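You operate a simulated robot arm through the tools that you are given. There is no shell and no other tool.

Carry out the task below with a simulated two-armed robot. There is one attempt and no reset: what you move stays moved.

TASK
Bring the empty bin arm home from the floor guides at fast pace.
Fine: use the column panel; set the pace grip before the arm moves; lift to SWING, swing to HOME, lower to the HOME mark; leave the mains on.

It is judged by the outcome, as a careful person would: the job done as asked, and still so three seconds after it is handed in. It fails if anything else is knocked over, pushed out of place, dropped, spilled or broken.

THE ROBOT
Two 7-joint arms with two-finger parallel grippers on one trunk that stands fixed in place. Base frame: the origin is at the foot of the trunk, x ahead of it, y to its left, z up. Lengths are in mm, angles in rad, forces in N, time in s.
The left shoulder is at [47, 182, 1192], the right one opposite. Each reaches about 831 mm from its shoulder. Payload 3.91 kg a hand.
Tool frame (each hand has its own): the origin (TCP) lies between the finger pads and is the grasp point; the fingertips stand 30 mm ahead of it; z points along the fingers, y is the line along which they close. Largest opening 110 mm; finger width 20, thickness 10; the body of the gripper, 48 by 112 mm, starts 55 mm behind the TCP.
Orientation is that of the tool frame in the base frame, as [roll, pitch, yaw] about the fixed x, y, z axes, in that order (R = Rz(yaw) Ry(pitch) Rx(roll)). With the fingers straight down and closing along the base's y, the tool's x points along the base's -x, its y along +y and its z along -z.

THE INTERFACE
- The arms move only by the tool arm_command. It takes "left_steps", "right_steps" or both (then of equal length, played together; a hand with none holds still); each is a list of rows, each an object of numbers (a shift or turn left out is 0, a gripper value left out holds the last): "wx", "wy", "wz": the turn, a rotation vector about the tool's x, y, z in units of 6 degrees (1.0 is 6 degrees); "tx", "ty", "tz": the shift along the tool's x, y, z in units of 30 mm (1.0 is 30 mm); "fingers": the closure in counts, from 0 (fully open) to 255 (shut). In form: [{"wx": .., "wy": .., "wz": .., "tx": .., "ty": .., "tz": .., "fingers": ..}, ...]. A call has 1 to 20 rows; each row shifts and turns the commanded pose from where the row before left it, along the tool's axes as they then stand. A call with a number of a shift or a turn outside -1 to 1 is refused whole. Each row takes 0.2 s and may step no farther than 50 mm and 0.15 rad from the row before; otherwise, or with a gripper value out of range, the whole call is refused. Where a pose cannot be reached the arm comes as near as it can. A force on the tool above 80 N (or 10 N above the force at the start of the call, whichever is more), or a blocked arm, ends the call early, and 0.2 s more pass. Each finger travels about 72 mm/s and halts on what it meets, pressing with about 20 N; the grip force reading is that of the motor and also rises with nothing between the fingers. The clock runs only during rows and for 0.2 s after the last one: add rows that do not move to give the fingers time. It gives the time, the measured TCP pose, the force on the tool (base axes), the opening and the grip force at its end, in the units of the frame above (readings bear some noise), with the torque about the TCP (base axes, N m) and any sound that the robot's microphone picked up, and new pictures: "views" is both (left out), scene, wrist or none (wrist: the cameras of the hands that moved).
- Cameras (640 x 400 px; columns grow to the right, rows downward): "scene" is now at [164.3, 49.3, 1422.4]; the picture's right is [0.52, -0.85, 0.00], its down [-0.22, -0.14, -0.97] and it looks along [0.82, 0.50, -0.26] (base axes); focal length 214 px, centre (320, 200). "left" rides on the left gripper at [72, -17, -103] in its tool frame; the picture's right is [0.23, 0.97, 0.00], its down [-0.76, 0.18, -0.62] and it looks along [-0.61, 0.14, 0.78] (tool axes); focal length 222 px, centre (320, 200). "right" rides on the right gripper at [72, 17, -103] in its tool frame; the picture's right is [-0.23, 0.97, 0.00], its down [-0.76, -0.18, -0.62] and it looks along [-0.61, -0.14, 0.78] (tool axes); focal length 222 px, centre (320, 200). There is no depth. A picture from a camera that has moved, and an enlarged one, comes with that camera's place and axes in the base frame and with its lens.
- raise_lower(by): moves the trunk up (or, below 0, down) by that many mm; the arms and the scene camera ride with it, the base frame stays. It gives what a move gives, with no picture.
- head_to(pan, tilt): turns the head with the scene camera to pan (to the left, within 1.396 rad either way) and tilt (down, from -0.506 to 1.204), counted from straight ahead of the robot (the tilt from the chest, where the trunk bows). It gives what a move gives, and a new picture of the scene camera.
- inspect(camera, box): a new picture of the part [left, top, right, bottom] of that camera's present view, enlarged. No time passes.
- hand_in(): hands the job in; it is judged then, once.

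Places have to be worked out from the pictures, the camera data and where the tool is seen. Open the grippers and draw the arms clear of the work before you hand the job in, unless the task says otherwise.

The tools are called after ">>>" by a JSON object that holds its "op" and its "data". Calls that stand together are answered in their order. arm_command: Moves the arms, as the interface text tells. Its arguments: {"type":"object","properties":{"left_steps":{"type":"array"},"right_steps":{"type":"array"},"views":{"type":"string","enum":["both","scene","wrist","none"]}},"required":[]} The other tools are called the same way: raise_lower (by) moves the trunk up or down; head_to (pan, tilt) turns the head that bears the scene camera; inspect (camera, box) takes an enlarged picture of a part of a camera's view; hand_in () hands the job in.

At the start:

```text
time: 0.0
left_ee_pos: [201.3, 307.3, 1360.9]
left_ee_rot: [-3.14, -0.001, 3.141]
left_contact_force: [-0.3, 0.6, 0.4]
left_moment: [0.01, 0.01, 0.04]
left_finger_gap: 109.9
left_finger_force: 0.0
right_ee_pos: [365.3, 7.0, 1324.5]
right_ee_rot: [-3.141, -0.001, 3.14]
right_contact_force: [0.1, 0.6, -0.3]
right_moment: [-0.01, 0.01, -0.02]
right_finger_gap: 110.1
right_finger_force: 0.0
trunk travel left (down, up): [-450.0, 64.0]
head pan, tilt (commanded): [0.55, 0.265]
```

scene: 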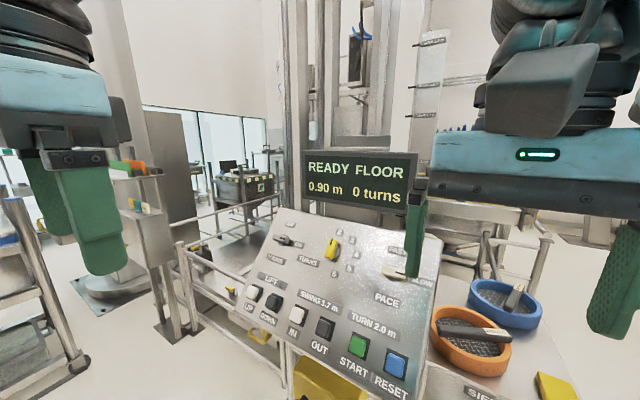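
right: 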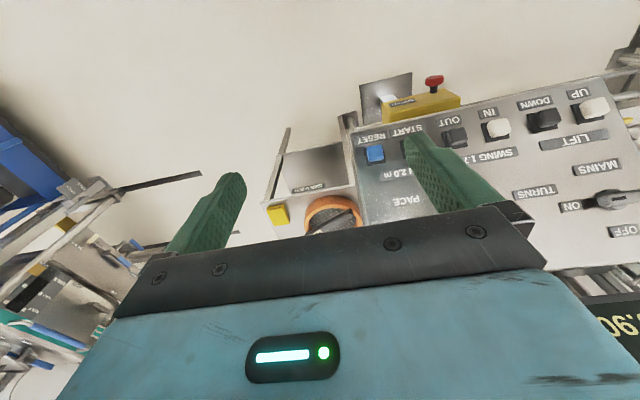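
left: 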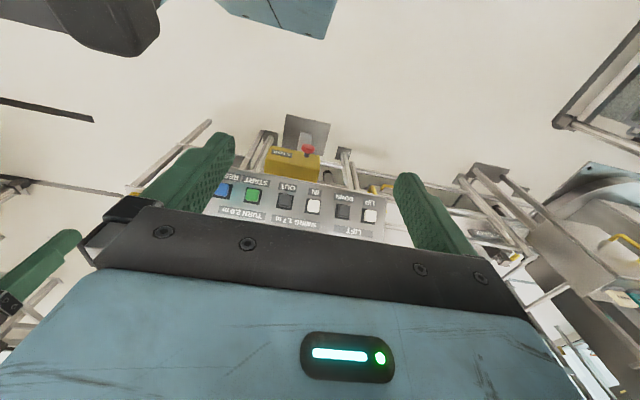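

The scene shows a sloping column panel with a display, knobs, six buttons and two trays with tools. I'll enlarge the panel to read the labels before moving.

>>> {"op": "inspect", "data": {"camera": "scene", "box": [220, 200, 460, 350]}}

>>> {"op": "inspect", "data": {"camera": "scene", "box": [400, 250, 640, 400]}}

>>> {"op": "inspect", "data": {"camera": "scene", "box": [280, 0, 480, 125]}}

>>> {"op": "inspect", "data": {"camera": "right", "box": [240, 50, 640, 300]}}

```text
2.67 times, centred on (340, 275) of scene
camera zoom: at [164.3, 49.3, 1422.4], right [0.52, -0.85, 0.0], down [-0.22, -0.14, -0.97], along [0.82, 0.5, -0.26], focal length 572 px, centre (267, 0)
```

zoom: 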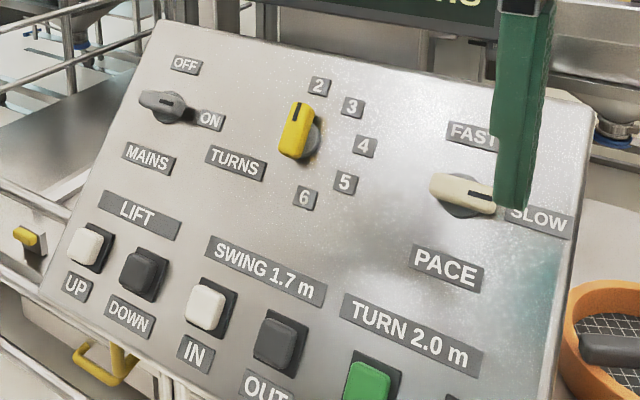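

```text
2.67 times, centred on (520, 325) of scene
camera zoom: at [164.3, 49.3, 1422.4], right [0.52, -0.85, 0.0], down [-0.22, -0.14, -0.97], along [0.82, 0.5, -0.26], focal length 572 px, centre (-213, -133)
```

zoom: 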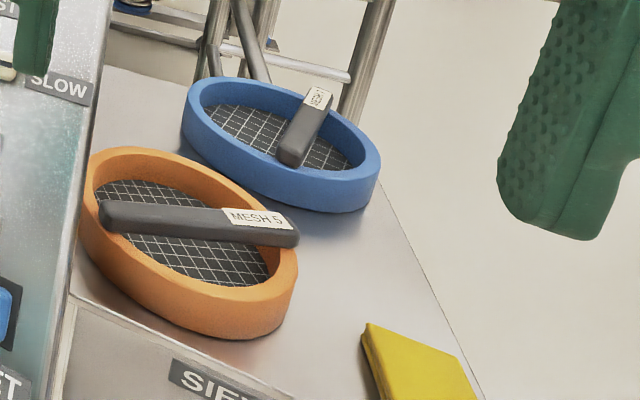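

```text
3.20 times, centred on (380, 62) of scene
camera zoom: at [164.3, 49.3, 1422.4], right [0.52, -0.85, 0.0], down [-0.22, -0.14, -0.97], along [0.82, 0.5, -0.26], focal length 686 px, centre (128, 640)
```

zoom: 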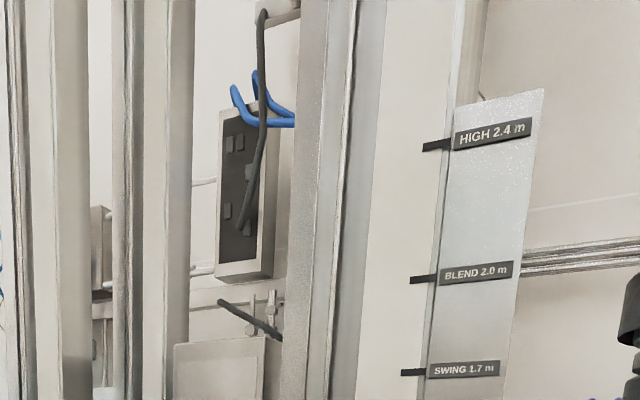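

```text
1.60 times, centred on (440, 175) of right
camera zoom: at [292.5, 24.7, 1426.6], right [0.23, 0.97, 0.0], down [0.76, -0.18, 0.62], along [0.61, -0.14, -0.78], focal length 355 px, centre (128, 240)
```

zoom: 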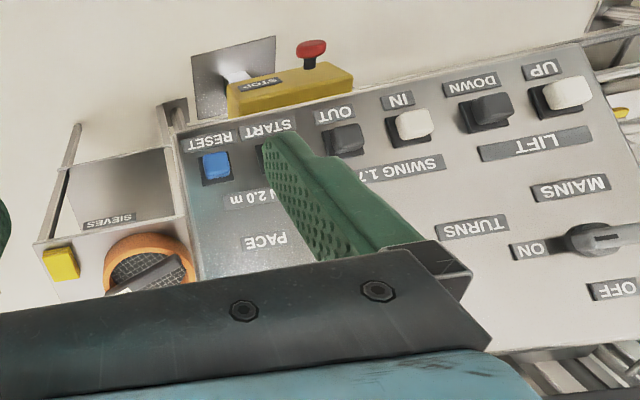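

The panel has MAINS (ON), TURNS, a PACE grip near SLOW partly hidden by the right hand, LIFT, SWING and TURN buttons, and a STOP box below. I'll turn the head to see the rest of the machine and the arm's marks.

>>> {"op": "head_to", "data": {"pan": 0.55, "tilt": -0.35}}

>>> {"op": "head_to", "data": {"pan": 0.0, "tilt": -0.1}}

>>> {"op": "head_to", "data": {"pan": 1.2, "tilt": 0.1}}

>>> {"op": "head_to", "data": {"pan": 0.4, "tilt": 0.7}}

```text
time: 1.0
left_ee_pos: [200.5, 306.8, 1360.9]
left_ee_rot: [-3.141, -0.001, 3.14]
left_contact_force: [-0.2, -1.4, 0.2]
left_moment: [0.0, 0.02, 0.02]
left_finger_gap: 110.0
left_finger_force: 0.0
right_ee_pos: [365.1, 8.3, 1323.2]
right_ee_rot: [-3.141, -0.001, 3.141]
right_contact_force: [-1.4, 0.1, -0.1]
right_moment: [0.01, 0.03, -0.03]
right_finger_gap: 110.3
right_finger_force: 0.1
trunk travel left (down, up): [-450.0, 64.0]
head pan, tilt (commanded): [0.55, -0.351]
camera scene: at [149.5, 40.3, 1476.1], right [0.52, -0.85, 0.0], down [0.29, 0.18, -0.94], along [0.8, 0.49, 0.34], focal length 214 px, centre (320, 200)
```

scene: 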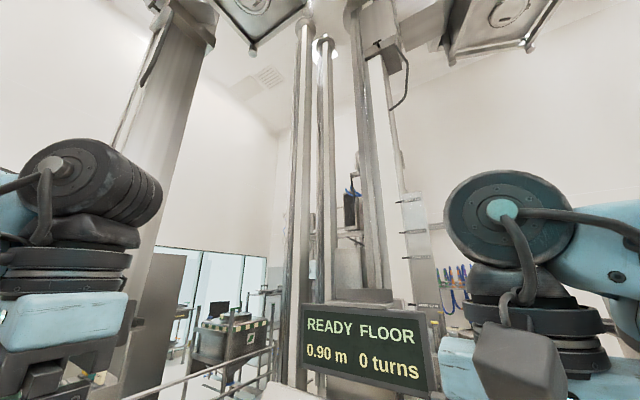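

```text
time: 2.0
left_ee_pos: [200.0, 306.1, 1359.9]
left_ee_rot: [3.141, 0.001, 3.142]
left_contact_force: [0.1, -0.1, 0.0]
left_moment: [0.01, 0.02, 0.02]
left_finger_gap: 110.0
left_finger_force: 0.1
right_ee_pos: [363.9, 6.9, 1323.4]
right_ee_rot: [3.141, 0.0, -3.141]
right_contact_force: [-0.4, 0.4, 0.8]
right_moment: [0.01, -0.02, 0.0]
right_finger_gap: 110.1
right_finger_force: 0.1
trunk travel left (down, up): [-450.0, 64.0]
head pan, tilt (commanded): [0.0, -0.099]
camera scene: at [171.7, 0.7, 1455.6], right [0.0, -1.0, 0.0], down [0.1, 0.0, -0.99], along [0.99, 0.0, 0.1], focal length 214 px, centre (320, 200)
```

scene: 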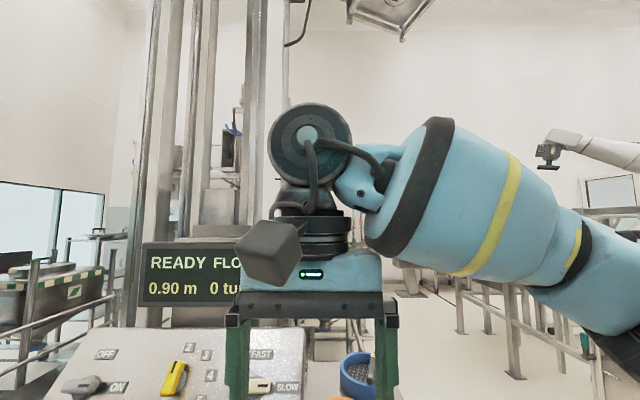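

```text
time: 3.4
left_ee_pos: [200.9, 306.4, 1360.5]
left_ee_rot: [-3.141, 0.0, -3.141]
left_contact_force: [-1.3, 0.0, 0.6]
left_moment: [0.0, 0.02, 0.0]
left_finger_gap: 110.0
left_finger_force: 0.1
right_ee_pos: [365.1, 7.5, 1323.2]
right_ee_rot: [-3.141, 0.0, 3.141]
right_contact_force: [0.7, 0.4, -0.4]
right_moment: [-0.01, -0.01, 0.02]
right_finger_gap: 110.0
right_finger_force: 0.0
trunk travel left (down, up): [-450.0, 64.0]
head pan, tilt (commanded): [1.201, 0.099]
camera scene: at [118.0, 86.3, 1437.7], right [0.93, -0.36, 0.0], down [-0.04, -0.09, -1.0], along [0.36, 0.93, -0.1], focal length 214 px, centre (320, 200)
```

scene: 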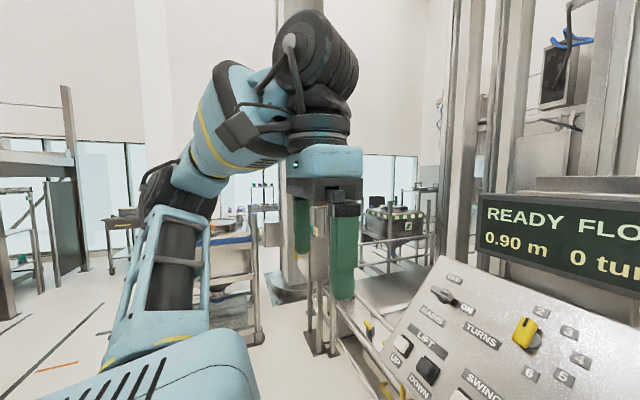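

```text
time: 4.5
left_ee_pos: [199.2, 305.9, 1360.1]
left_ee_rot: [3.141, -0.001, 3.142]
left_contact_force: [0.2, 1.1, 0.2]
left_moment: [-0.01, -0.03, 0.03]
left_finger_gap: 110.0
left_finger_force: 0.1
right_ee_pos: [366.2, 6.1, 1324.3]
right_ee_rot: [3.141, 0.0, 3.139]
right_contact_force: [0.6, 0.3, -1.2]
right_moment: [0.0, 0.06, -0.02]
right_finger_gap: 109.8
right_finger_force: 0.1
trunk travel left (down, up): [-450.0, 64.0]
head pan, tilt (commanded): [0.4, 0.7]
camera scene: at [163.3, 34.4, 1384.4], right [0.39, -0.92, 0.0], down [-0.58, -0.25, -0.78], along [0.71, 0.31, -0.63], focal length 214 px, centre (320, 200)
```

scene: 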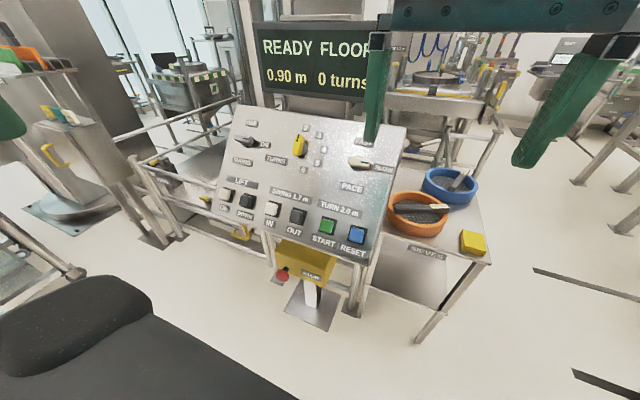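

The panel lies along the base y axis: by triangulation the buttons sit at about x=561, z=949 (UP y≈551, DOWN 457, IN 368, OUT 284, START 182, RESET 96), and the knobs are near x≈750, z≈1040. The right hand hides the PACE grip and the column marks, so I'll move it off to the right.

>>> {"op": "arm_command", "data": {"right_steps": [{"ty": -1, "tx": 0.3}, {"ty": -1, "tx": 0.3}, {"ty": -1, "tx": 0.3}, {"ty": -1, "tx": 0.3}, {"ty": -1, "tx": 0.3}, {"ty": -1, "tx": 0.3}, {"ty": -1, "tx": 0.3}, {"ty": -1, "tx": 0.3}, {"ty": -1, "tx": 0.3}, {"ty": -1, "tx": 0.3}, {"ty": -1}, {"ty": -1}], "views": "both"}}

>>> {"op": "head_to", "data": {"pan": 0.2, "tilt": 0.0}}

>>> {"op": "head_to", "data": {"pan": 0.3, "tilt": 0.6}}

```text
time: 7.1
left_ee_pos: [200.3, 305.8, 1360.0]
left_ee_rot: [-3.141, 0.001, -3.141]
left_contact_force: [-0.7, -0.4, 0.0]
left_moment: [0.02, -0.05, -0.03]
left_finger_gap: 109.6
left_finger_force: 0.0
right_ee_pos: [290.6, -320.8, 1290.5]
right_ee_rot: [3.141, 0.001, -3.14]
right_contact_force: [-0.2, 0.0, -0.1]
right_moment: [-0.01, -0.03, 0.02]
right_finger_gap: 109.9
right_finger_force: 0.0
right hand out of reach, approached as far as the arm can: row 10, 11, 12
trunk travel left (down, up): [-450.0, 64.0]
head pan, tilt (commanded): [0.4, 0.7]
camera scene: at [162.6, 33.0, 1383.0], right [0.39, -0.92, 0.0], down [-0.59, -0.25, -0.77], along [0.7, 0.3, -0.64], focal length 214 px, centre (320, 200)
camera right: at [217.3, -303.1, 1393.6], right [0.23, 0.97, 0.0], down [0.76, -0.18, 0.62], along [0.61, -0.14, -0.78], focal length 222 px, centre (320, 200)
```

scene: 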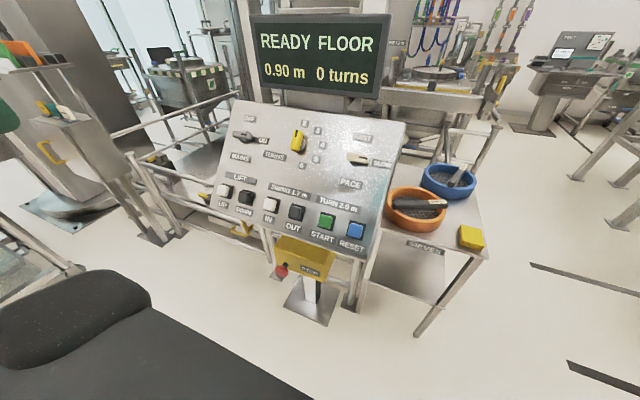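
right: 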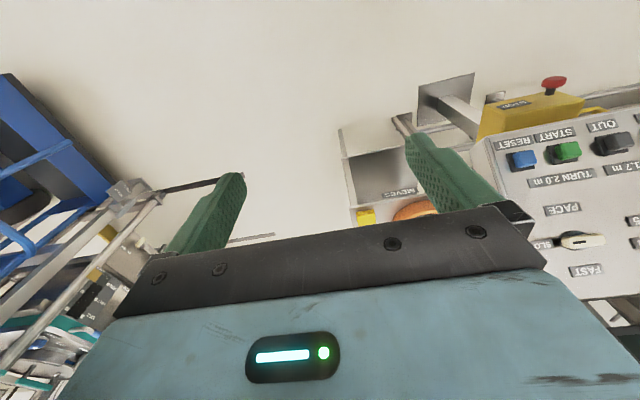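

```text
time: 8.2
left_ee_pos: [200.5, 305.4, 1359.8]
left_ee_rot: [3.141, 0.001, 3.141]
left_contact_force: [0.0, 0.0, 1.0]
left_moment: [0.0, 0.0, 0.01]
left_finger_gap: 110.2
left_finger_force: 0.0
right_ee_pos: [290.6, -320.3, 1291.3]
right_ee_rot: [3.141, -0.001, 3.141]
right_contact_force: [-0.2, -0.1, -0.1]
right_moment: [-0.03, 0.02, 0.02]
right_finger_gap: 109.9
right_finger_force: 0.1
trunk travel left (down, up): [-450.0, 64.0]
head pan, tilt (commanded): [0.201, 0.0]
camera scene: at [172.9, 18.6, 1446.7], right [0.2, -0.98, 0.0], down [0.0, 0.0, -1.0], along [0.98, 0.2, 0.0], focal length 214 px, centre (320, 200)
```

scene: 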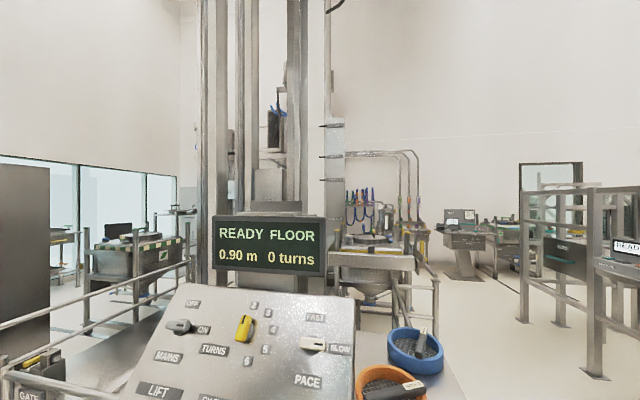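

```text
time: 9.2
left_ee_pos: [200.3, 306.1, 1360.7]
left_ee_rot: [3.139, 0.0, -3.141]
left_contact_force: [0.3, -0.5, 0.0]
left_moment: [-0.01, 0.0, 0.01]
left_finger_gap: 109.8
left_finger_force: 0.0
right_ee_pos: [290.0, -320.1, 1291.1]
right_ee_rot: [3.139, 0.002, -3.141]
right_contact_force: [-0.4, -0.4, 0.5]
right_moment: [0.0, -0.04, -0.02]
right_finger_gap: 110.0
right_finger_force: 0.0
trunk travel left (down, up): [-450.0, 64.0]
head pan, tilt (commanded): [0.3, 0.6]
camera scene: at [169.1, 26.7, 1391.7], right [0.3, -0.96, 0.0], down [-0.54, -0.17, -0.83], along [0.79, 0.24, -0.56], focal length 214 px, centre (320, 200)
```

scene: 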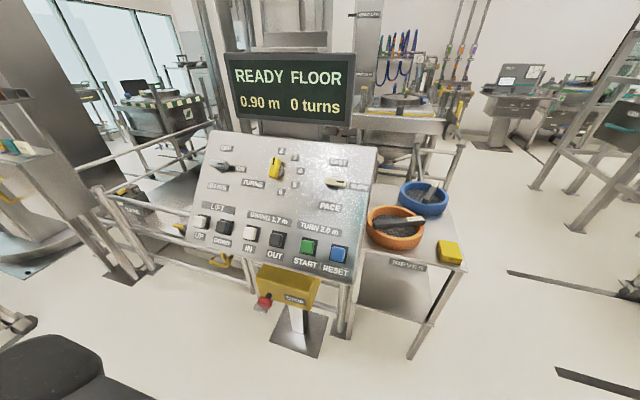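

The PACE grip is now clear and points at SLOW. I'll enlarge it and the STOP box, then go back to the level view for the column marks and what looks like a "GATE" label on the left.

>>> {"op": "inspect", "data": {"camera": "scene", "box": [290, 140, 390, 220]}}

>>> {"op": "inspect", "data": {"camera": "scene", "box": [180, 200, 360, 312]}}

>>> {"op": "inspect", "data": {"camera": "scene", "box": [60, 150, 240, 290]}}

>>> {"op": "head_to", "data": {"pan": 0.35, "tilt": -0.2}}

>>> {"op": "inspect", "data": {"camera": "scene", "box": [260, 60, 460, 330]}}

>>> {"op": "inspect", "data": {"camera": "scene", "box": [330, 140, 430, 260]}}

```text
5.00 times, centred on (340, 180) of scene
camera zoom: at [169.1, 26.7, 1391.7], right [0.3, -0.96, 0.0], down [-0.54, -0.17, -0.83], along [0.79, 0.24, -0.56], focal length 1072 px, centre (220, 300)
```

zoom: 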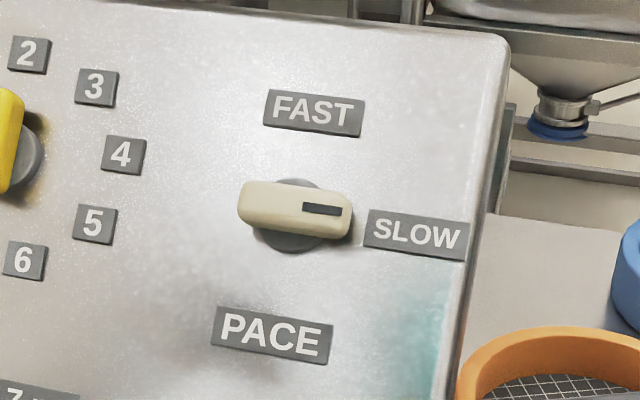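

```text
3.56 times, centred on (270, 256) of scene
camera zoom: at [169.1, 26.7, 1391.7], right [0.3, -0.96, 0.0], down [-0.54, -0.17, -0.83], along [0.79, 0.24, -0.56], focal length 763 px, centre (498, 1)
```

zoom: 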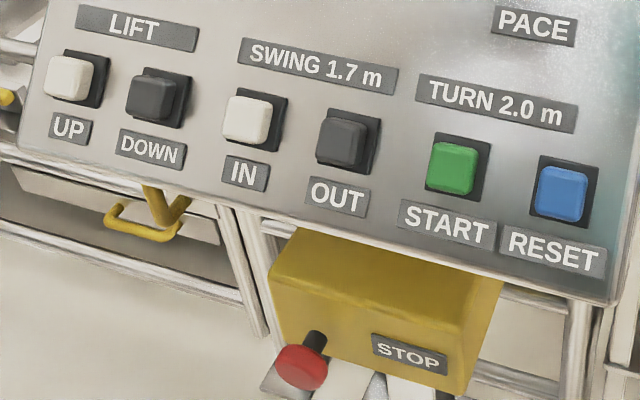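

```text
2.86 times, centred on (150, 220) of scene
camera zoom: at [169.1, 26.7, 1391.7], right [0.3, -0.96, 0.0], down [-0.54, -0.17, -0.83], along [0.79, 0.24, -0.56], focal length 613 px, centre (806, 143)
```

zoom: 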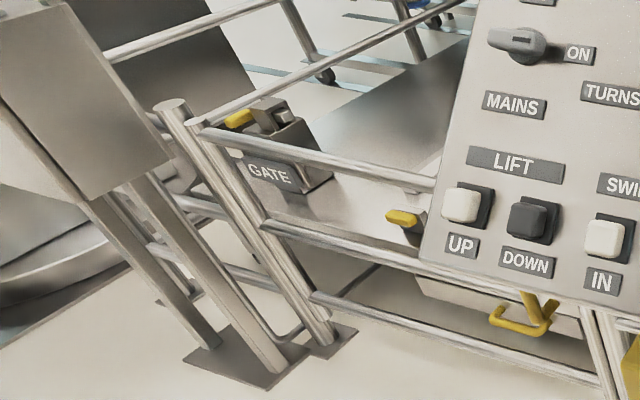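

```text
time: 10.3
left_ee_pos: [200.4, 305.7, 1361.7]
left_ee_rot: [3.14, 0.001, 3.14]
left_contact_force: [1.5, -1.1, -0.9]
left_moment: [0.0, 0.02, 0.0]
left_finger_gap: 110.1
left_finger_force: 0.1
right_ee_pos: [292.3, -320.4, 1291.1]
right_ee_rot: [3.14, 0.0, 3.141]
right_contact_force: [-0.8, 0.1, 0.5]
right_moment: [-0.04, -0.02, -0.02]
right_finger_gap: 110.3
right_finger_force: 0.0
trunk travel left (down, up): [-450.0, 64.0]
head pan, tilt (commanded): [0.351, -0.201]
camera scene: at [162.9, 29.2, 1464.2], right [0.34, -0.94, 0.0], down [0.19, 0.07, -0.98], along [0.92, 0.34, 0.2], focal length 214 px, centre (320, 200)
```

scene: 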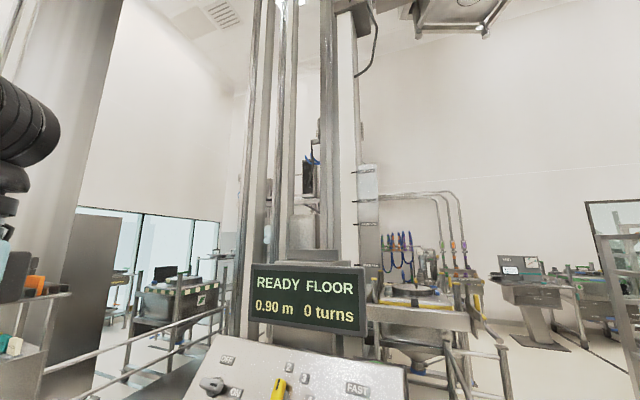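

```text
1.48 times, centred on (360, 195) of scene
camera zoom: at [162.9, 29.2, 1464.2], right [0.34, -0.94, 0.0], down [0.19, 0.07, -0.98], along [0.92, 0.34, 0.2], focal length 318 px, centre (261, 207)
```

zoom: 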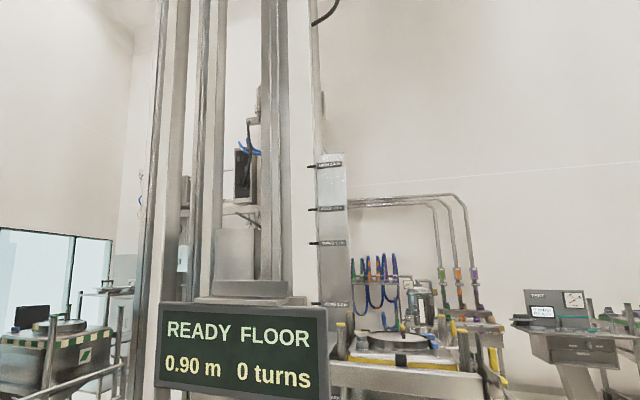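

```text
3.33 times, centred on (380, 200) of scene
camera zoom: at [162.9, 29.2, 1464.2], right [0.34, -0.94, 0.0], down [0.19, 0.07, -0.98], along [0.92, 0.34, 0.2], focal length 715 px, centre (120, 200)
```

zoom: 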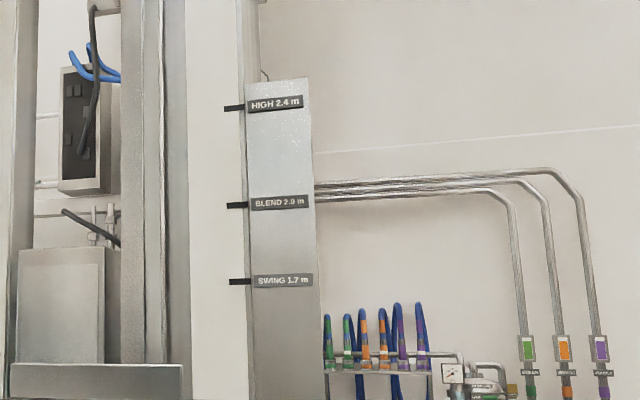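

There's another mark lower on the plate, just above the display. I'll zoom in on it, and on the gate.

>>> {"op": "inspect", "data": {"camera": "scene", "box": [345, 215, 405, 275]}}

>>> {"op": "head_to", "data": {"pan": 0.15, "tilt": 0.3}}

>>> {"op": "inspect", "data": {"camera": "scene", "box": [240, 20, 400, 140]}}

>>> {"op": "head_to", "data": {"pan": 0.8, "tilt": 0.4}}

```text
6.67 times, centred on (375, 245) of scene
camera zoom: at [162.9, 29.2, 1464.2], right [0.34, -0.94, 0.0], down [0.19, 0.07, -0.98], along [0.92, 0.34, 0.2], focal length 1430 px, centre (-47, -100)
```

zoom: 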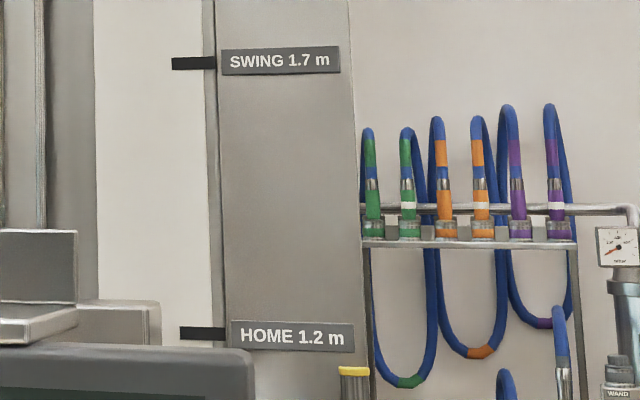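

```text
time: 11.2
left_ee_pos: [201.3, 305.6, 1359.7]
left_ee_rot: [3.14, 0.001, 3.14]
left_contact_force: [0.2, 0.1, -0.6]
left_moment: [-0.02, 0.02, -0.01]
left_finger_gap: 110.1
left_finger_force: 0.2
right_ee_pos: [290.3, -320.0, 1290.9]
right_ee_rot: [-3.141, 0.002, -3.141]
right_contact_force: [0.4, -0.6, 0.0]
right_moment: [-0.03, 0.0, -0.01]
right_finger_gap: 109.9
right_finger_force: 0.1
trunk travel left (down, up): [-450.0, 64.0]
head pan, tilt (commanded): [0.15, 0.3]
camera scene: at [176.9, 14.6, 1419.1], right [0.15, -0.99, 0.0], down [-0.29, -0.04, -0.96], along [0.94, 0.14, -0.29], focal length 214 px, centre (320, 200)
```

scene: 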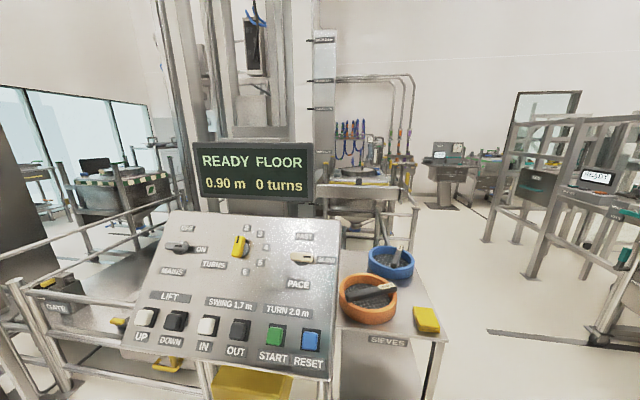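

```text
3.33 times, centred on (320, 80) of scene
camera zoom: at [176.9, 14.6, 1419.1], right [0.15, -0.99, 0.0], down [-0.29, -0.04, -0.96], along [0.94, 0.14, -0.29], focal length 715 px, centre (320, 600)
```

zoom: 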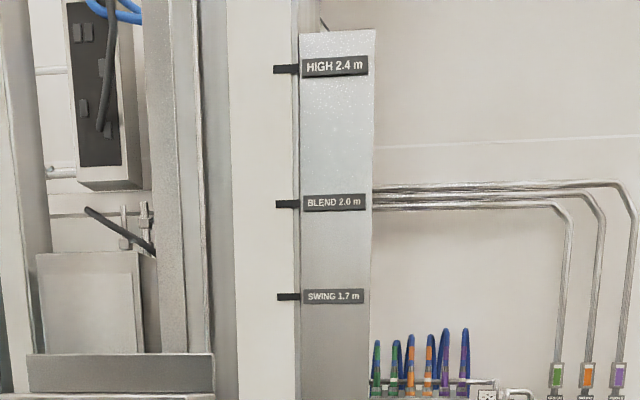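

```text
time: 12.3
left_ee_pos: [200.6, 305.4, 1360.9]
left_ee_rot: [-3.141, -0.002, 3.141]
left_contact_force: [-1.0, 0.0, 0.1]
left_moment: [-0.01, 0.01, -0.01]
left_finger_gap: 110.1
left_finger_force: 0.2
right_ee_pos: [289.7, -320.3, 1291.3]
right_ee_rot: [3.14, 0.003, -3.141]
right_contact_force: [-0.8, -0.4, -0.5]
right_moment: [0.01, 0.03, 0.0]
right_finger_gap: 109.9
right_finger_force: 0.0
trunk travel left (down, up): [-450.0, 64.0]
head pan, tilt (commanded): [0.799, 0.4]
camera scene: at [149.3, 66.9, 1409.8], right [0.72, -0.7, 0.0], down [-0.27, -0.28, -0.92], along [0.64, 0.66, -0.39], focal length 214 px, centre (320, 200)
```

scene: 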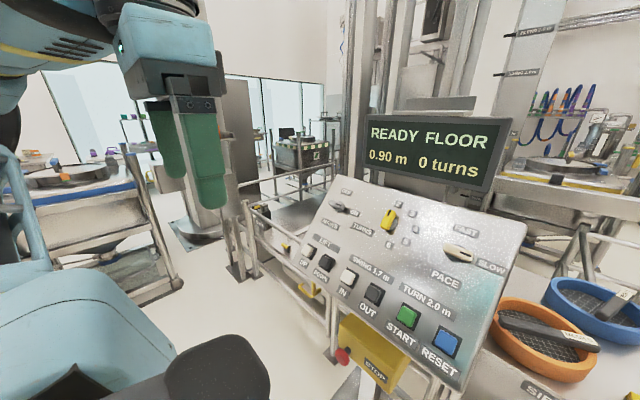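

The column marks read HOME 1.2, SWING 1.7, BLEND 2.0 and HIGH 2.4 m. I'll enlarge the gate and the area behind the panel in this view, to see the state of the gate and where the arm is.

>>> {"op": "inspect", "data": {"camera": "scene", "box": [220, 180, 380, 300]}}

>>> {"op": "inspect", "data": {"camera": "scene", "box": [220, 80, 400, 215]}}

>>> {"op": "head_to", "data": {"pan": 0.5, "tilt": -0.5}}

>>> {"op": "head_to", "data": {"pan": -0.4, "tilt": -0.3}}

>>> {"op": "head_to", "data": {"pan": -0.9, "tilt": 0.3}}

```text
3.33 times, centred on (300, 240) of scene
camera zoom: at [149.3, 66.9, 1409.8], right [0.72, -0.7, 0.0], down [-0.27, -0.28, -0.92], along [0.64, 0.66, -0.39], focal length 715 px, centre (387, 67)
```

zoom: 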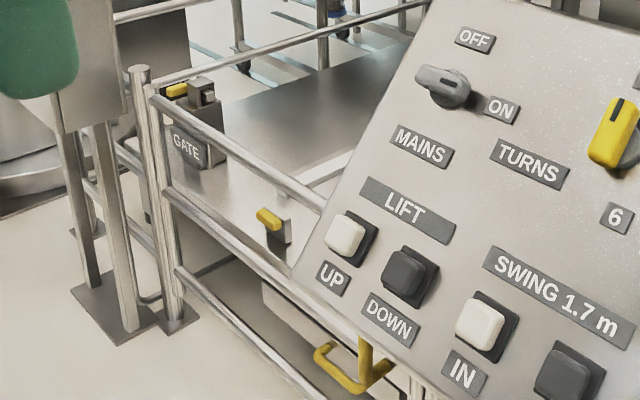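

```text
2.96 times, centred on (310, 148) of scene
camera zoom: at [149.3, 66.9, 1409.8], right [0.72, -0.7, 0.0], down [-0.27, -0.28, -0.92], along [0.64, 0.66, -0.39], focal length 636 px, centre (350, 356)
```

zoom: 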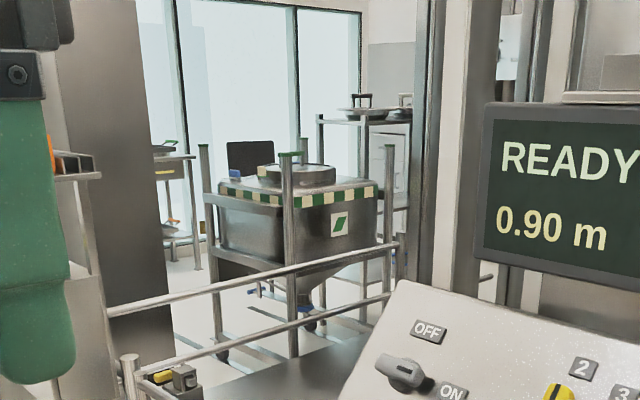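

```text
time: 13.5
left_ee_pos: [200.2, 306.3, 1361.2]
left_ee_rot: [-3.14, 0.001, -3.14]
left_contact_force: [-0.9, -0.3, -0.8]
left_moment: [0.02, -0.01, 0.01]
left_finger_gap: 109.7
left_finger_force: 0.0
right_ee_pos: [291.1, -320.3, 1291.0]
right_ee_rot: [3.139, 0.002, -3.14]
right_contact_force: [-0.1, 0.4, -0.4]
right_moment: [0.01, -0.01, -0.02]
right_finger_gap: 109.9
right_finger_force: 0.0
trunk travel left (down, up): [-450.0, 64.0]
head pan, tilt (commanded): [0.499, -0.499]
camera scene: at [143.6, 32.7, 1486.8], right [0.48, -0.88, 0.0], down [0.42, 0.23, -0.88], along [0.77, 0.42, 0.48], focal length 214 px, centre (320, 200)
```

scene: 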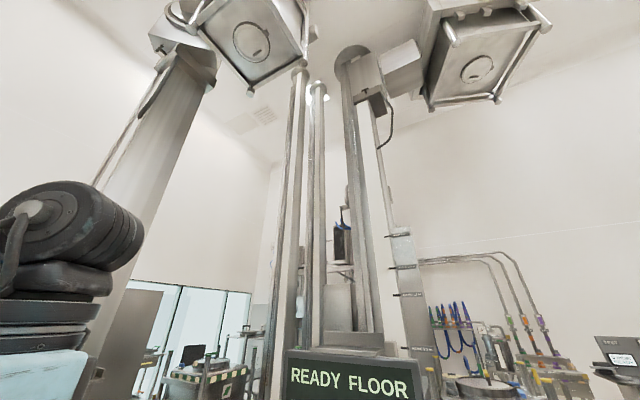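

```text
time: 14.7
left_ee_pos: [198.9, 306.5, 1360.6]
left_ee_rot: [-3.141, -0.001, 3.141]
left_contact_force: [0.0, 0.2, -0.2]
left_moment: [0.03, 0.0, 0.04]
left_finger_gap: 110.2
left_finger_force: 0.1
right_ee_pos: [290.3, -320.7, 1292.2]
right_ee_rot: [3.14, 0.002, -3.14]
right_contact_force: [-0.3, 0.7, 0.1]
right_moment: [0.01, -0.01, 0.02]
right_finger_gap: 109.8
right_finger_force: 0.0
trunk travel left (down, up): [-450.0, 64.0]
head pan, tilt (commanded): [-0.4, -0.3]
camera scene: at [157.0, -29.9, 1472.3], right [-0.39, -0.92, 0.0], down [0.27, -0.12, -0.96], along [0.88, -0.37, 0.3], focal length 214 px, centre (320, 200)
```

scene: 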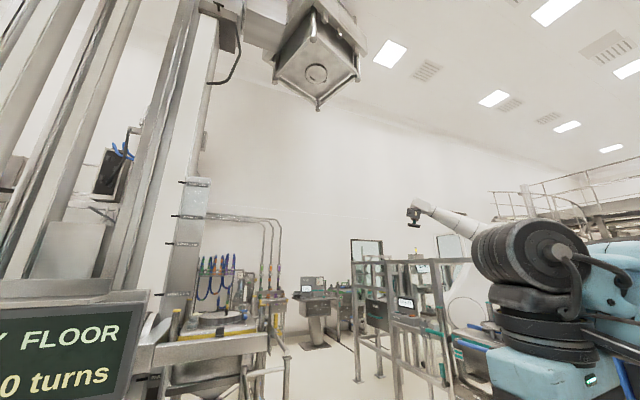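

```text
time: 15.7
left_ee_pos: [200.1, 306.9, 1361.1]
left_ee_rot: [-3.141, 0.001, -3.141]
left_contact_force: [0.4, 0.3, 0.6]
left_moment: [0.0, 0.01, -0.02]
left_finger_gap: 109.9
left_finger_force: 0.0
right_ee_pos: [290.8, -320.1, 1291.6]
right_ee_rot: [3.139, 0.003, -3.141]
right_contact_force: [-0.8, 0.6, 0.3]
right_moment: [0.01, -0.02, 0.03]
right_finger_gap: 110.0
right_finger_force: 0.0
trunk travel left (down, up): [-450.0, 64.0]
head pan, tilt (commanded): [-0.901, 0.3]
camera scene: at [142.7, -72.5, 1419.1], right [-0.78, -0.62, 0.0], down [-0.18, 0.23, -0.96], along [0.59, -0.75, -0.29], focal length 214 px, centre (320, 200)
```

scene: 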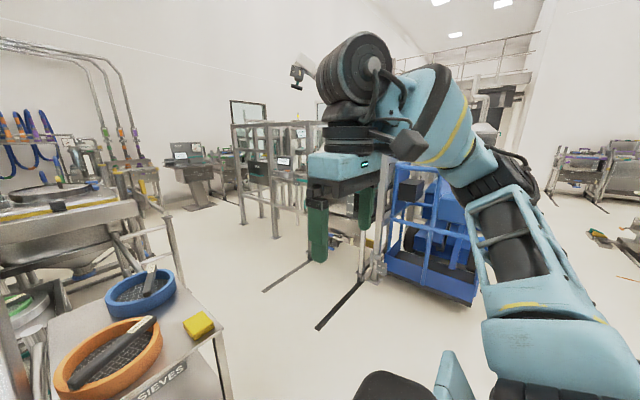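

The marks and display are clear: lift to 1.70, swing to HOME, lower to 1.20. I place the PACE pivot near (695, 139, 1084) on a plane sloping about 52°, with the grip pointing at SLOW (-y) and FAST straight up the panel. I'll bring the left hand forward and tilt it square to the panel.

>>> {"op": "arm_command", "data": {"left_steps": [{"tx": -1, "ty": -0.35, "tz": 0.2}, {"tx": -1, "ty": -0.35, "tz": 0.2}, {"tx": -1, "ty": -0.35, "tz": 0.2}, {"tx": -1, "ty": -0.35, "tz": 0.2}, {"tx": -1, "ty": -0.35, "tz": 0.2}, {"tx": -1, "ty": -0.35, "tz": 0.2}, {"tx": -1, "ty": -0.35, "tz": 0.2}, {"tx": -1, "ty": -0.35, "tz": 0.2}, {"tx": -1, "ty": -0.35, "tz": 0.2}, {"tx": -1, "ty": -0.35, "tz": 0.2}, {"wy": -0.953}, {"wy": -0.953}, {"wy": -0.953}, {"wy": -0.953}, {"wy": -0.953}, {"wy": -0.953}, {"wy": -0.953}, {"wy": -0.953}, {"wy": -0.953}], "views": "wrist"}}

>>> {"op": "head_to", "data": {"pan": 0.3, "tilt": 0.5}}

```text
time: 19.7
left_ee_pos: [490.4, 211.5, 1296.1]
left_ee_rot: [-3.139, 0.9, -3.139]
left_contact_force: [0.0, -0.5, 1.0]
left_moment: [0.02, -0.01, -0.06]
left_finger_gap: 109.8
left_finger_force: 0.0
left hand out of reach, approached as far as the arm can: row 10
right_ee_pos: [290.6, -320.0, 1290.6]
right_ee_rot: [3.14, 0.002, 3.14]
right_contact_force: [0.1, -0.5, -0.2]
right_moment: [0.03, 0.04, 0.03]
right_finger_gap: 109.9
right_finger_force: 0.1
trunk travel left (down, up): [-450.0, 64.0]
head pan, tilt (commanded): [-0.901, 0.3]
camera left: at [364.1, 194.1, 1303.4], right [-0.14, 0.97, -0.18], down [-0.02, 0.18, 0.98], along [0.99, 0.14, -0.01], focal length 222 px, centre (320, 200)
```

left: 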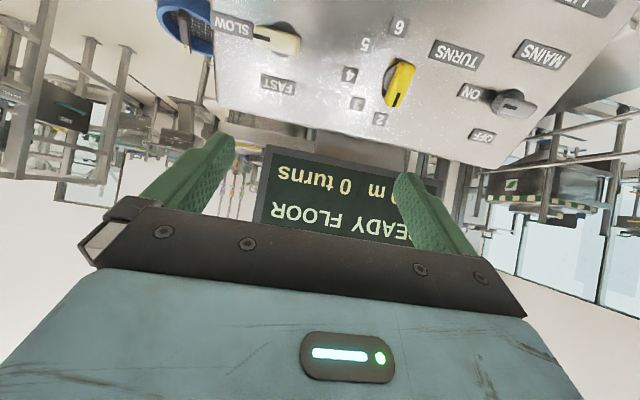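

```text
time: 21.1
left_ee_pos: [489.8, 211.6, 1295.0]
left_ee_rot: [-3.141, 0.898, 3.141]
left_contact_force: [0.3, 0.0, 0.0]
left_moment: [0.03, 0.01, 0.02]
left_finger_gap: 109.8
left_finger_force: 0.1
right_ee_pos: [291.3, -320.7, 1290.3]
right_ee_rot: [3.139, 0.002, 3.141]
right_contact_force: [0.0, -0.6, -1.0]
right_moment: [-0.01, 0.02, -0.01]
right_finger_gap: 110.0
right_finger_force: 0.0
trunk travel left (down, up): [-450.0, 64.0]
head pan, tilt (commanded): [0.3, 0.499]
camera scene: at [171.6, 27.4, 1400.7], right [0.29, -0.96, 0.0], down [-0.46, -0.14, -0.88], along [0.84, 0.26, -0.48], focal length 214 px, centre (320, 200)
```

scene: 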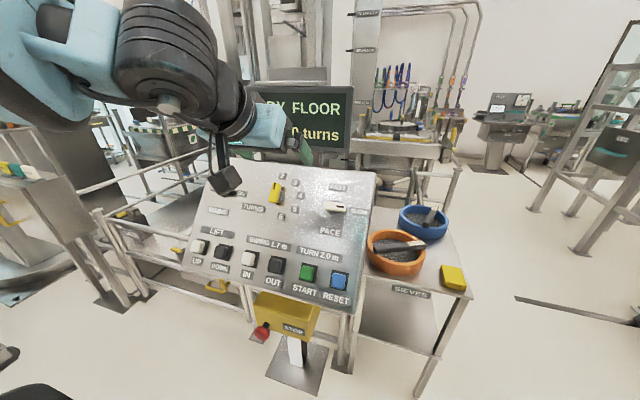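

The hand is now square to the panel, and the left camera puts the grip near (680, 140, 1092), matching my estimate. Next I'll turn the hand +90° about its own axis so the fingers close up and down the panel, across the grip, which leaves room to turn back toward FAST.

>>> {"op": "arm_command", "data": {"left_steps": [{"wz": 1}, {"wz": 1}, {"wz": 1}, {"wz": 1}, {"wz": 1}, {"wz": 1}, {"wz": 1}, {"wz": 1}, {"wz": 1}, {"wz": 1}, {"wz": 1}, {"wz": 1}, {"wz": 1}, {"wz": 1}, {"wz": 1}, {}], "views": "both"}}

```text
time: 24.5
left_ee_pos: [489.5, 212.1, 1294.9]
left_ee_rot: [2.289, 0.325, 1.84]
left_contact_force: [-0.5, 0.1, 0.3]
left_moment: [0.01, -0.02, 0.03]
left_finger_gap: 110.0
left_finger_force: 0.1
left hand out of reach, approached as far as the arm can: row 12, 13, 14, 15
right_ee_pos: [290.1, -320.3, 1291.8]
right_ee_rot: [3.141, 0.001, 3.141]
right_contact_force: [-0.8, 0.3, 0.4]
right_moment: [-0.03, 0.03, -0.02]
right_finger_gap: 109.9
right_finger_force: 0.2
trunk travel left (down, up): [-450.0, 64.0]
head pan, tilt (commanded): [0.3, 0.499]
camera scene: at [171.5, 27.5, 1400.7], right [0.3, -0.96, 0.0], down [-0.46, -0.14, -0.88], along [0.84, 0.26, -0.48], focal length 214 px, centre (320, 200)
camera left: at [381.4, 270.6, 1324.5], right [0.5, 0.6, 0.62], down [-0.19, -0.62, 0.76], along [0.85, -0.5, -0.19], focal length 222 px, centre (320, 200)
```

scene: 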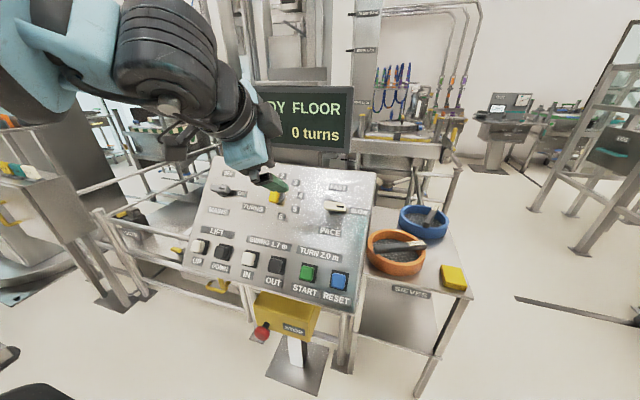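
left: 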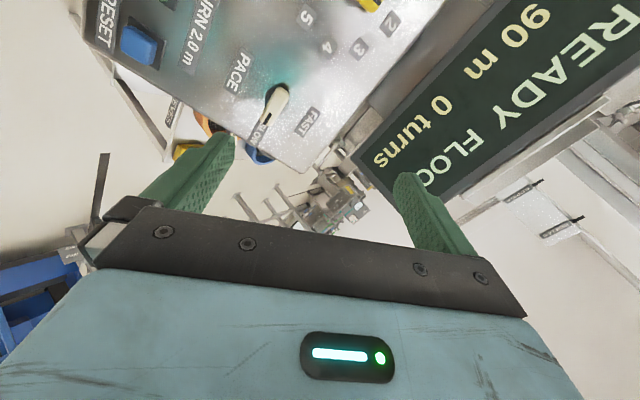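

The roll stopped about 66° in, probably at a joint limit. I'll turn back the other way and check where the commanded pose ended up.

>>> {"op": "arm_command", "data": {"left_steps": [{"wz": -1}, {"wz": -1}, {"wz": -1}, {"wz": -1}, {"wz": -1}, {"wz": -1}, {"wz": -1}, {"wz": -1}, {"wz": -1}, {"wz": -1}, {"wz": -1}, {"wz": -1}, {"wz": -1}, {"wz": -1}, {"wz": -1}, {}], "views": "none"}}

```text
time: 27.9
left_ee_pos: [489.9, 211.8, 1295.7]
left_ee_rot: [-2.664, 0.796, -2.518]
left_contact_force: [0.2, -0.1, 0.0]
left_moment: [0.01, -0.06, -0.01]
left_finger_gap: 109.9
left_finger_force: 0.1
right_ee_pos: [291.8, -321.0, 1291.8]
right_ee_rot: [3.14, 0.001, 3.141]
right_contact_force: [-0.5, -0.7, 0.0]
right_moment: [-0.02, 0.0, 0.0]
right_finger_gap: 110.0
right_finger_force: 0.1
trunk travel left (down, up): [-450.0, 64.0]
head pan, tilt (commanded): [0.3, 0.499]
```

The hand is now at about -24° roll, so commands clip to the pose actually reached. I'll use the mirrored grasp: roll to -90°, which also puts the fingers up and down the panel, then move to a hover about 120 mm off the grip.

>>> {"op": "arm_command", "data": {"left_steps": [{"wz": -1}, {"wz": -1}, {"wz": -1}, {"wz": -1}, {"wz": -1}, {"wz": -1}, {"wz": -1}, {"wz": -1}, {"wz": -1}, {"wz": -1}, {"wz": -1}, {"tx": 0.4, "ty": 0.208, "tz": 0.953}, {"tx": 0.4, "ty": 0.208, "tz": 0.953}, {"tx": 0.4, "ty": 0.208, "tz": 0.953}, {"tx": 0.4, "ty": 0.208, "tz": 0.953}, {"tx": 0.4, "ty": 0.208, "tz": 0.953}, {"tx": 0.4, "ty": 0.208, "tz": 0.953}, {}], "views": "both"}}

```text
time: 31.7
left_ee_pos: [601.1, 140.6, 1160.1]
left_ee_rot: [-2.24, 0.0, -1.571]
left_contact_force: [-0.5, 0.1, 0.1]
left_moment: [0.03, 0.0, -0.03]
left_finger_gap: 110.2
left_finger_force: 0.0
right_ee_pos: [289.4, -320.1, 1291.2]
right_ee_rot: [3.139, 0.003, 3.141]
right_contact_force: [-0.4, 0.3, 0.2]
right_moment: [0.04, 0.0, -0.04]
right_finger_gap: 110.0
right_finger_force: 0.1
trunk travel left (down, up): [-450.0, 64.0]
head pan, tilt (commanded): [0.3, 0.499]
camera scene: at [170.4, 27.3, 1400.9], right [0.3, -0.96, 0.0], down [-0.46, -0.14, -0.88], along [0.84, 0.26, -0.48], focal length 214 px, centre (320, 200)
camera left: at [531.0, 66.2, 1238.4], right [-0.61, -0.23, -0.76], down [-0.6, 0.76, 0.25], along [0.52, 0.61, -0.6], focal length 222 px, centre (320, 200)
```

scene: 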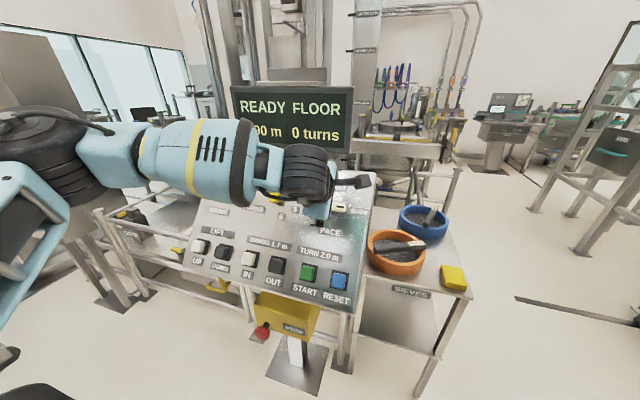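
left: 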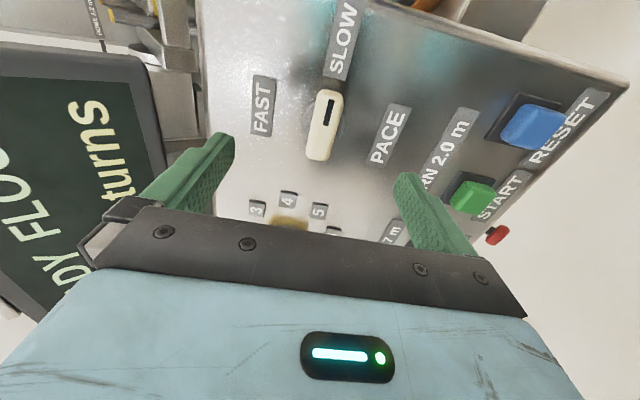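

The hover is right over the grip (its centre is about y=137–138, and the TCP is within 3 mm of it). Before gripping, I'll check here in free air that I can roll a further -90°, which is the turn to FAST.

>>> {"op": "arm_command", "data": {"left_steps": [{"wz": -1}, {"wz": -1}, {"wz": -1}, {"wz": -1}, {"wz": -1}, {"wz": -1}, {"wz": -1}, {"wz": -1}, {"wz": -1}, {"wz": -1}, {"wz": -1}, {"wz": -1}, {"wz": -1}, {"wz": -1}, {"wz": -1}, {}], "views": "both"}}

```text
time: 35.1
left_ee_pos: [602.1, 139.8, 1159.3]
left_ee_rot: [3.141, -0.898, 0.003]
left_contact_force: [0.3, -0.4, 0.0]
left_moment: [-0.01, 0.02, 0.0]
left_finger_gap: 110.0
left_finger_force: 0.1
right_ee_pos: [290.8, -319.8, 1290.7]
right_ee_rot: [3.141, 0.001, -3.14]
right_contact_force: [0.2, -0.1, -0.3]
right_moment: [0.04, -0.04, 0.01]
right_finger_gap: 109.8
right_finger_force: 0.1
trunk travel left (down, up): [-450.0, 64.0]
head pan, tilt (commanded): [0.3, 0.499]
camera scene: at [171.5, 27.5, 1400.7], right [0.3, -0.96, 0.0], down [-0.46, -0.14, -0.88], along [0.84, 0.26, -0.48], focal length 214 px, centre (320, 200)
camera left: at [565.8, 155.9, 1280.5], right [0.14, -0.97, 0.18], down [-0.96, -0.18, -0.21], along [0.23, -0.14, -0.96], focal length 222 px, centre (320, 200)
```

scene: 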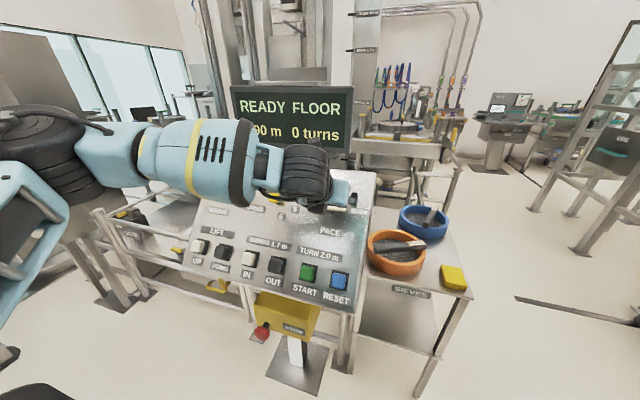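
left: 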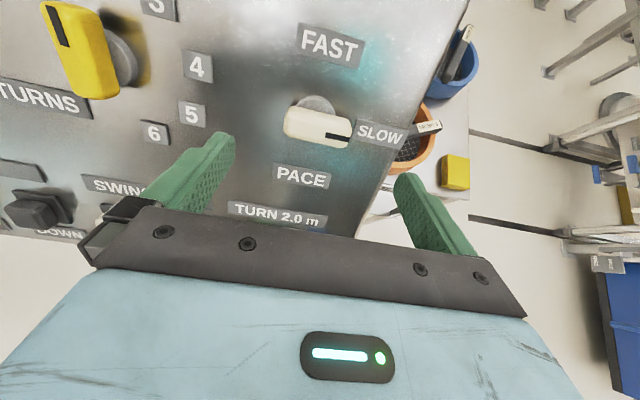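

The whole turn is reachable. In this view the grip stands off a round base, so I'll enlarge it to judge its centre and height.

>>> {"op": "inspect", "data": {"camera": "left", "box": [250, 10, 430, 220]}}

```text
1.90 times, centred on (340, 115) of left
camera zoom: at [565.8, 155.9, 1280.5], right [0.14, -0.97, 0.18], down [-0.96, -0.18, -0.21], along [0.23, -0.14, -0.96], focal length 423 px, centre (282, 362)
```

zoom: 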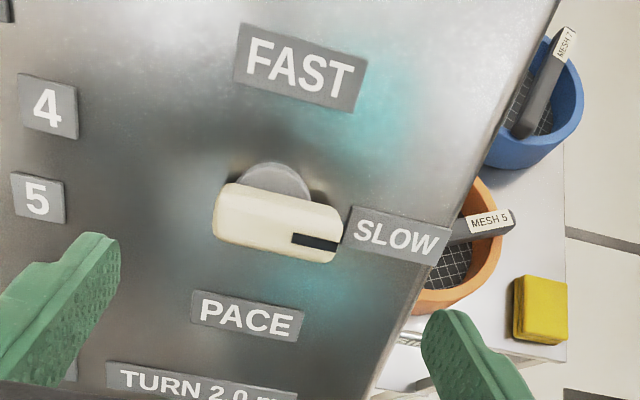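

The grip is at about y=139, s=1278 (up-panel distance), standing some 20–25 mm proud. I'll roll back to -90°, centre the hand and come down so the fingertips are about 30 mm above the panel, then look before straddling it.

>>> {"op": "arm_command", "data": {"left_steps": [{"wz": 1}, {"wz": 1}, {"wz": 1}, {"wz": 1}, {"wz": 1}, {"wz": 1}, {"wz": 1}, {"wz": 1}, {"wz": 1}, {"wz": 1}, {"wz": 1}, {"wz": 1}, {"wz": 1}, {"wz": 1}, {"wz": 1}, {"tx": 0.04, "ty": 0.12}, {"tz": 0.7}, {"tz": 0.7}, {"tz": 0.6}, {}], "views": "both"}}

>>> {"op": "inspect", "data": {"camera": "left", "box": [180, 30, 480, 240]}}

```text
time: 39.3
left_ee_pos: [639.4, 142.1, 1124.2]
left_ee_rot: [-2.243, 0.001, -1.572]
left_contact_force: [0.2, 0.4, 0.9]
left_moment: [0.01, -0.02, 0.05]
left_finger_gap: 110.1
left_finger_force: 0.0
left hand out of reach, approached as far as the arm can: row 19
right_ee_pos: [290.8, -320.2, 1291.2]
right_ee_rot: [3.141, 0.001, -3.142]
right_contact_force: [-0.5, 0.7, -0.2]
right_moment: [0.02, 0.01, -0.02]
right_finger_gap: 110.0
right_finger_force: 0.1
trunk travel left (down, up): [-450.0, 64.0]
head pan, tilt (commanded): [0.3, 0.499]
camera scene: at [171.6, 27.5, 1400.7], right [0.3, -0.96, 0.0], down [-0.46, -0.14, -0.88], along [0.84, 0.26, -0.48], focal length 214 px, centre (320, 200)
camera left: at [569.3, 69.5, 1202.5], right [-0.61, -0.23, -0.76], down [-0.6, 0.76, 0.25], along [0.52, 0.61, -0.6], focal length 222 px, centre (320, 200)
```

scene: 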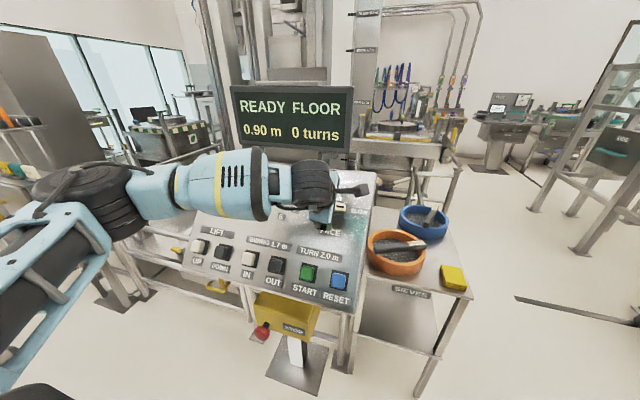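
left: 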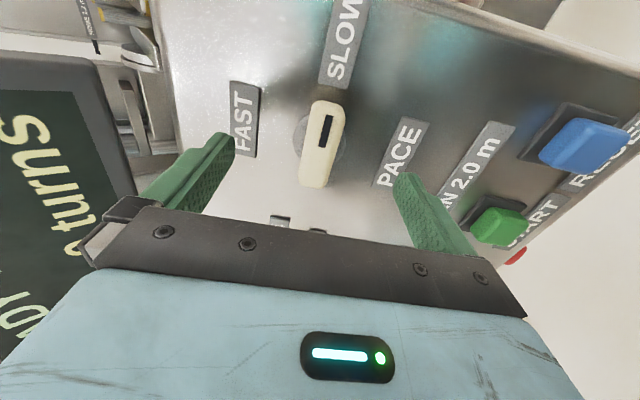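

```text
1.90 times, centred on (330, 135) of left
camera zoom: at [569.3, 69.5, 1202.5], right [-0.61, -0.23, -0.76], down [-0.6, 0.76, 0.25], along [0.52, 0.61, -0.6], focal length 423 px, centre (301, 324)
```

zoom: 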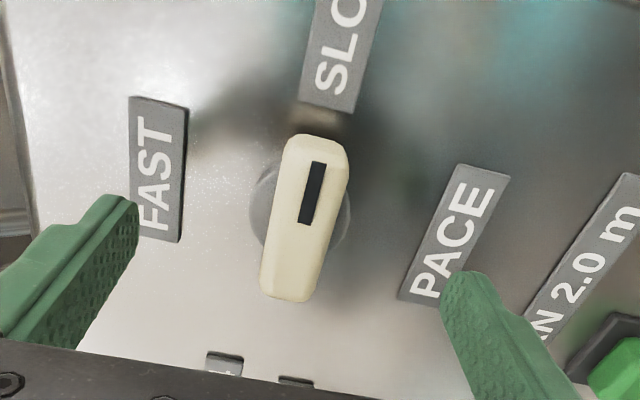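

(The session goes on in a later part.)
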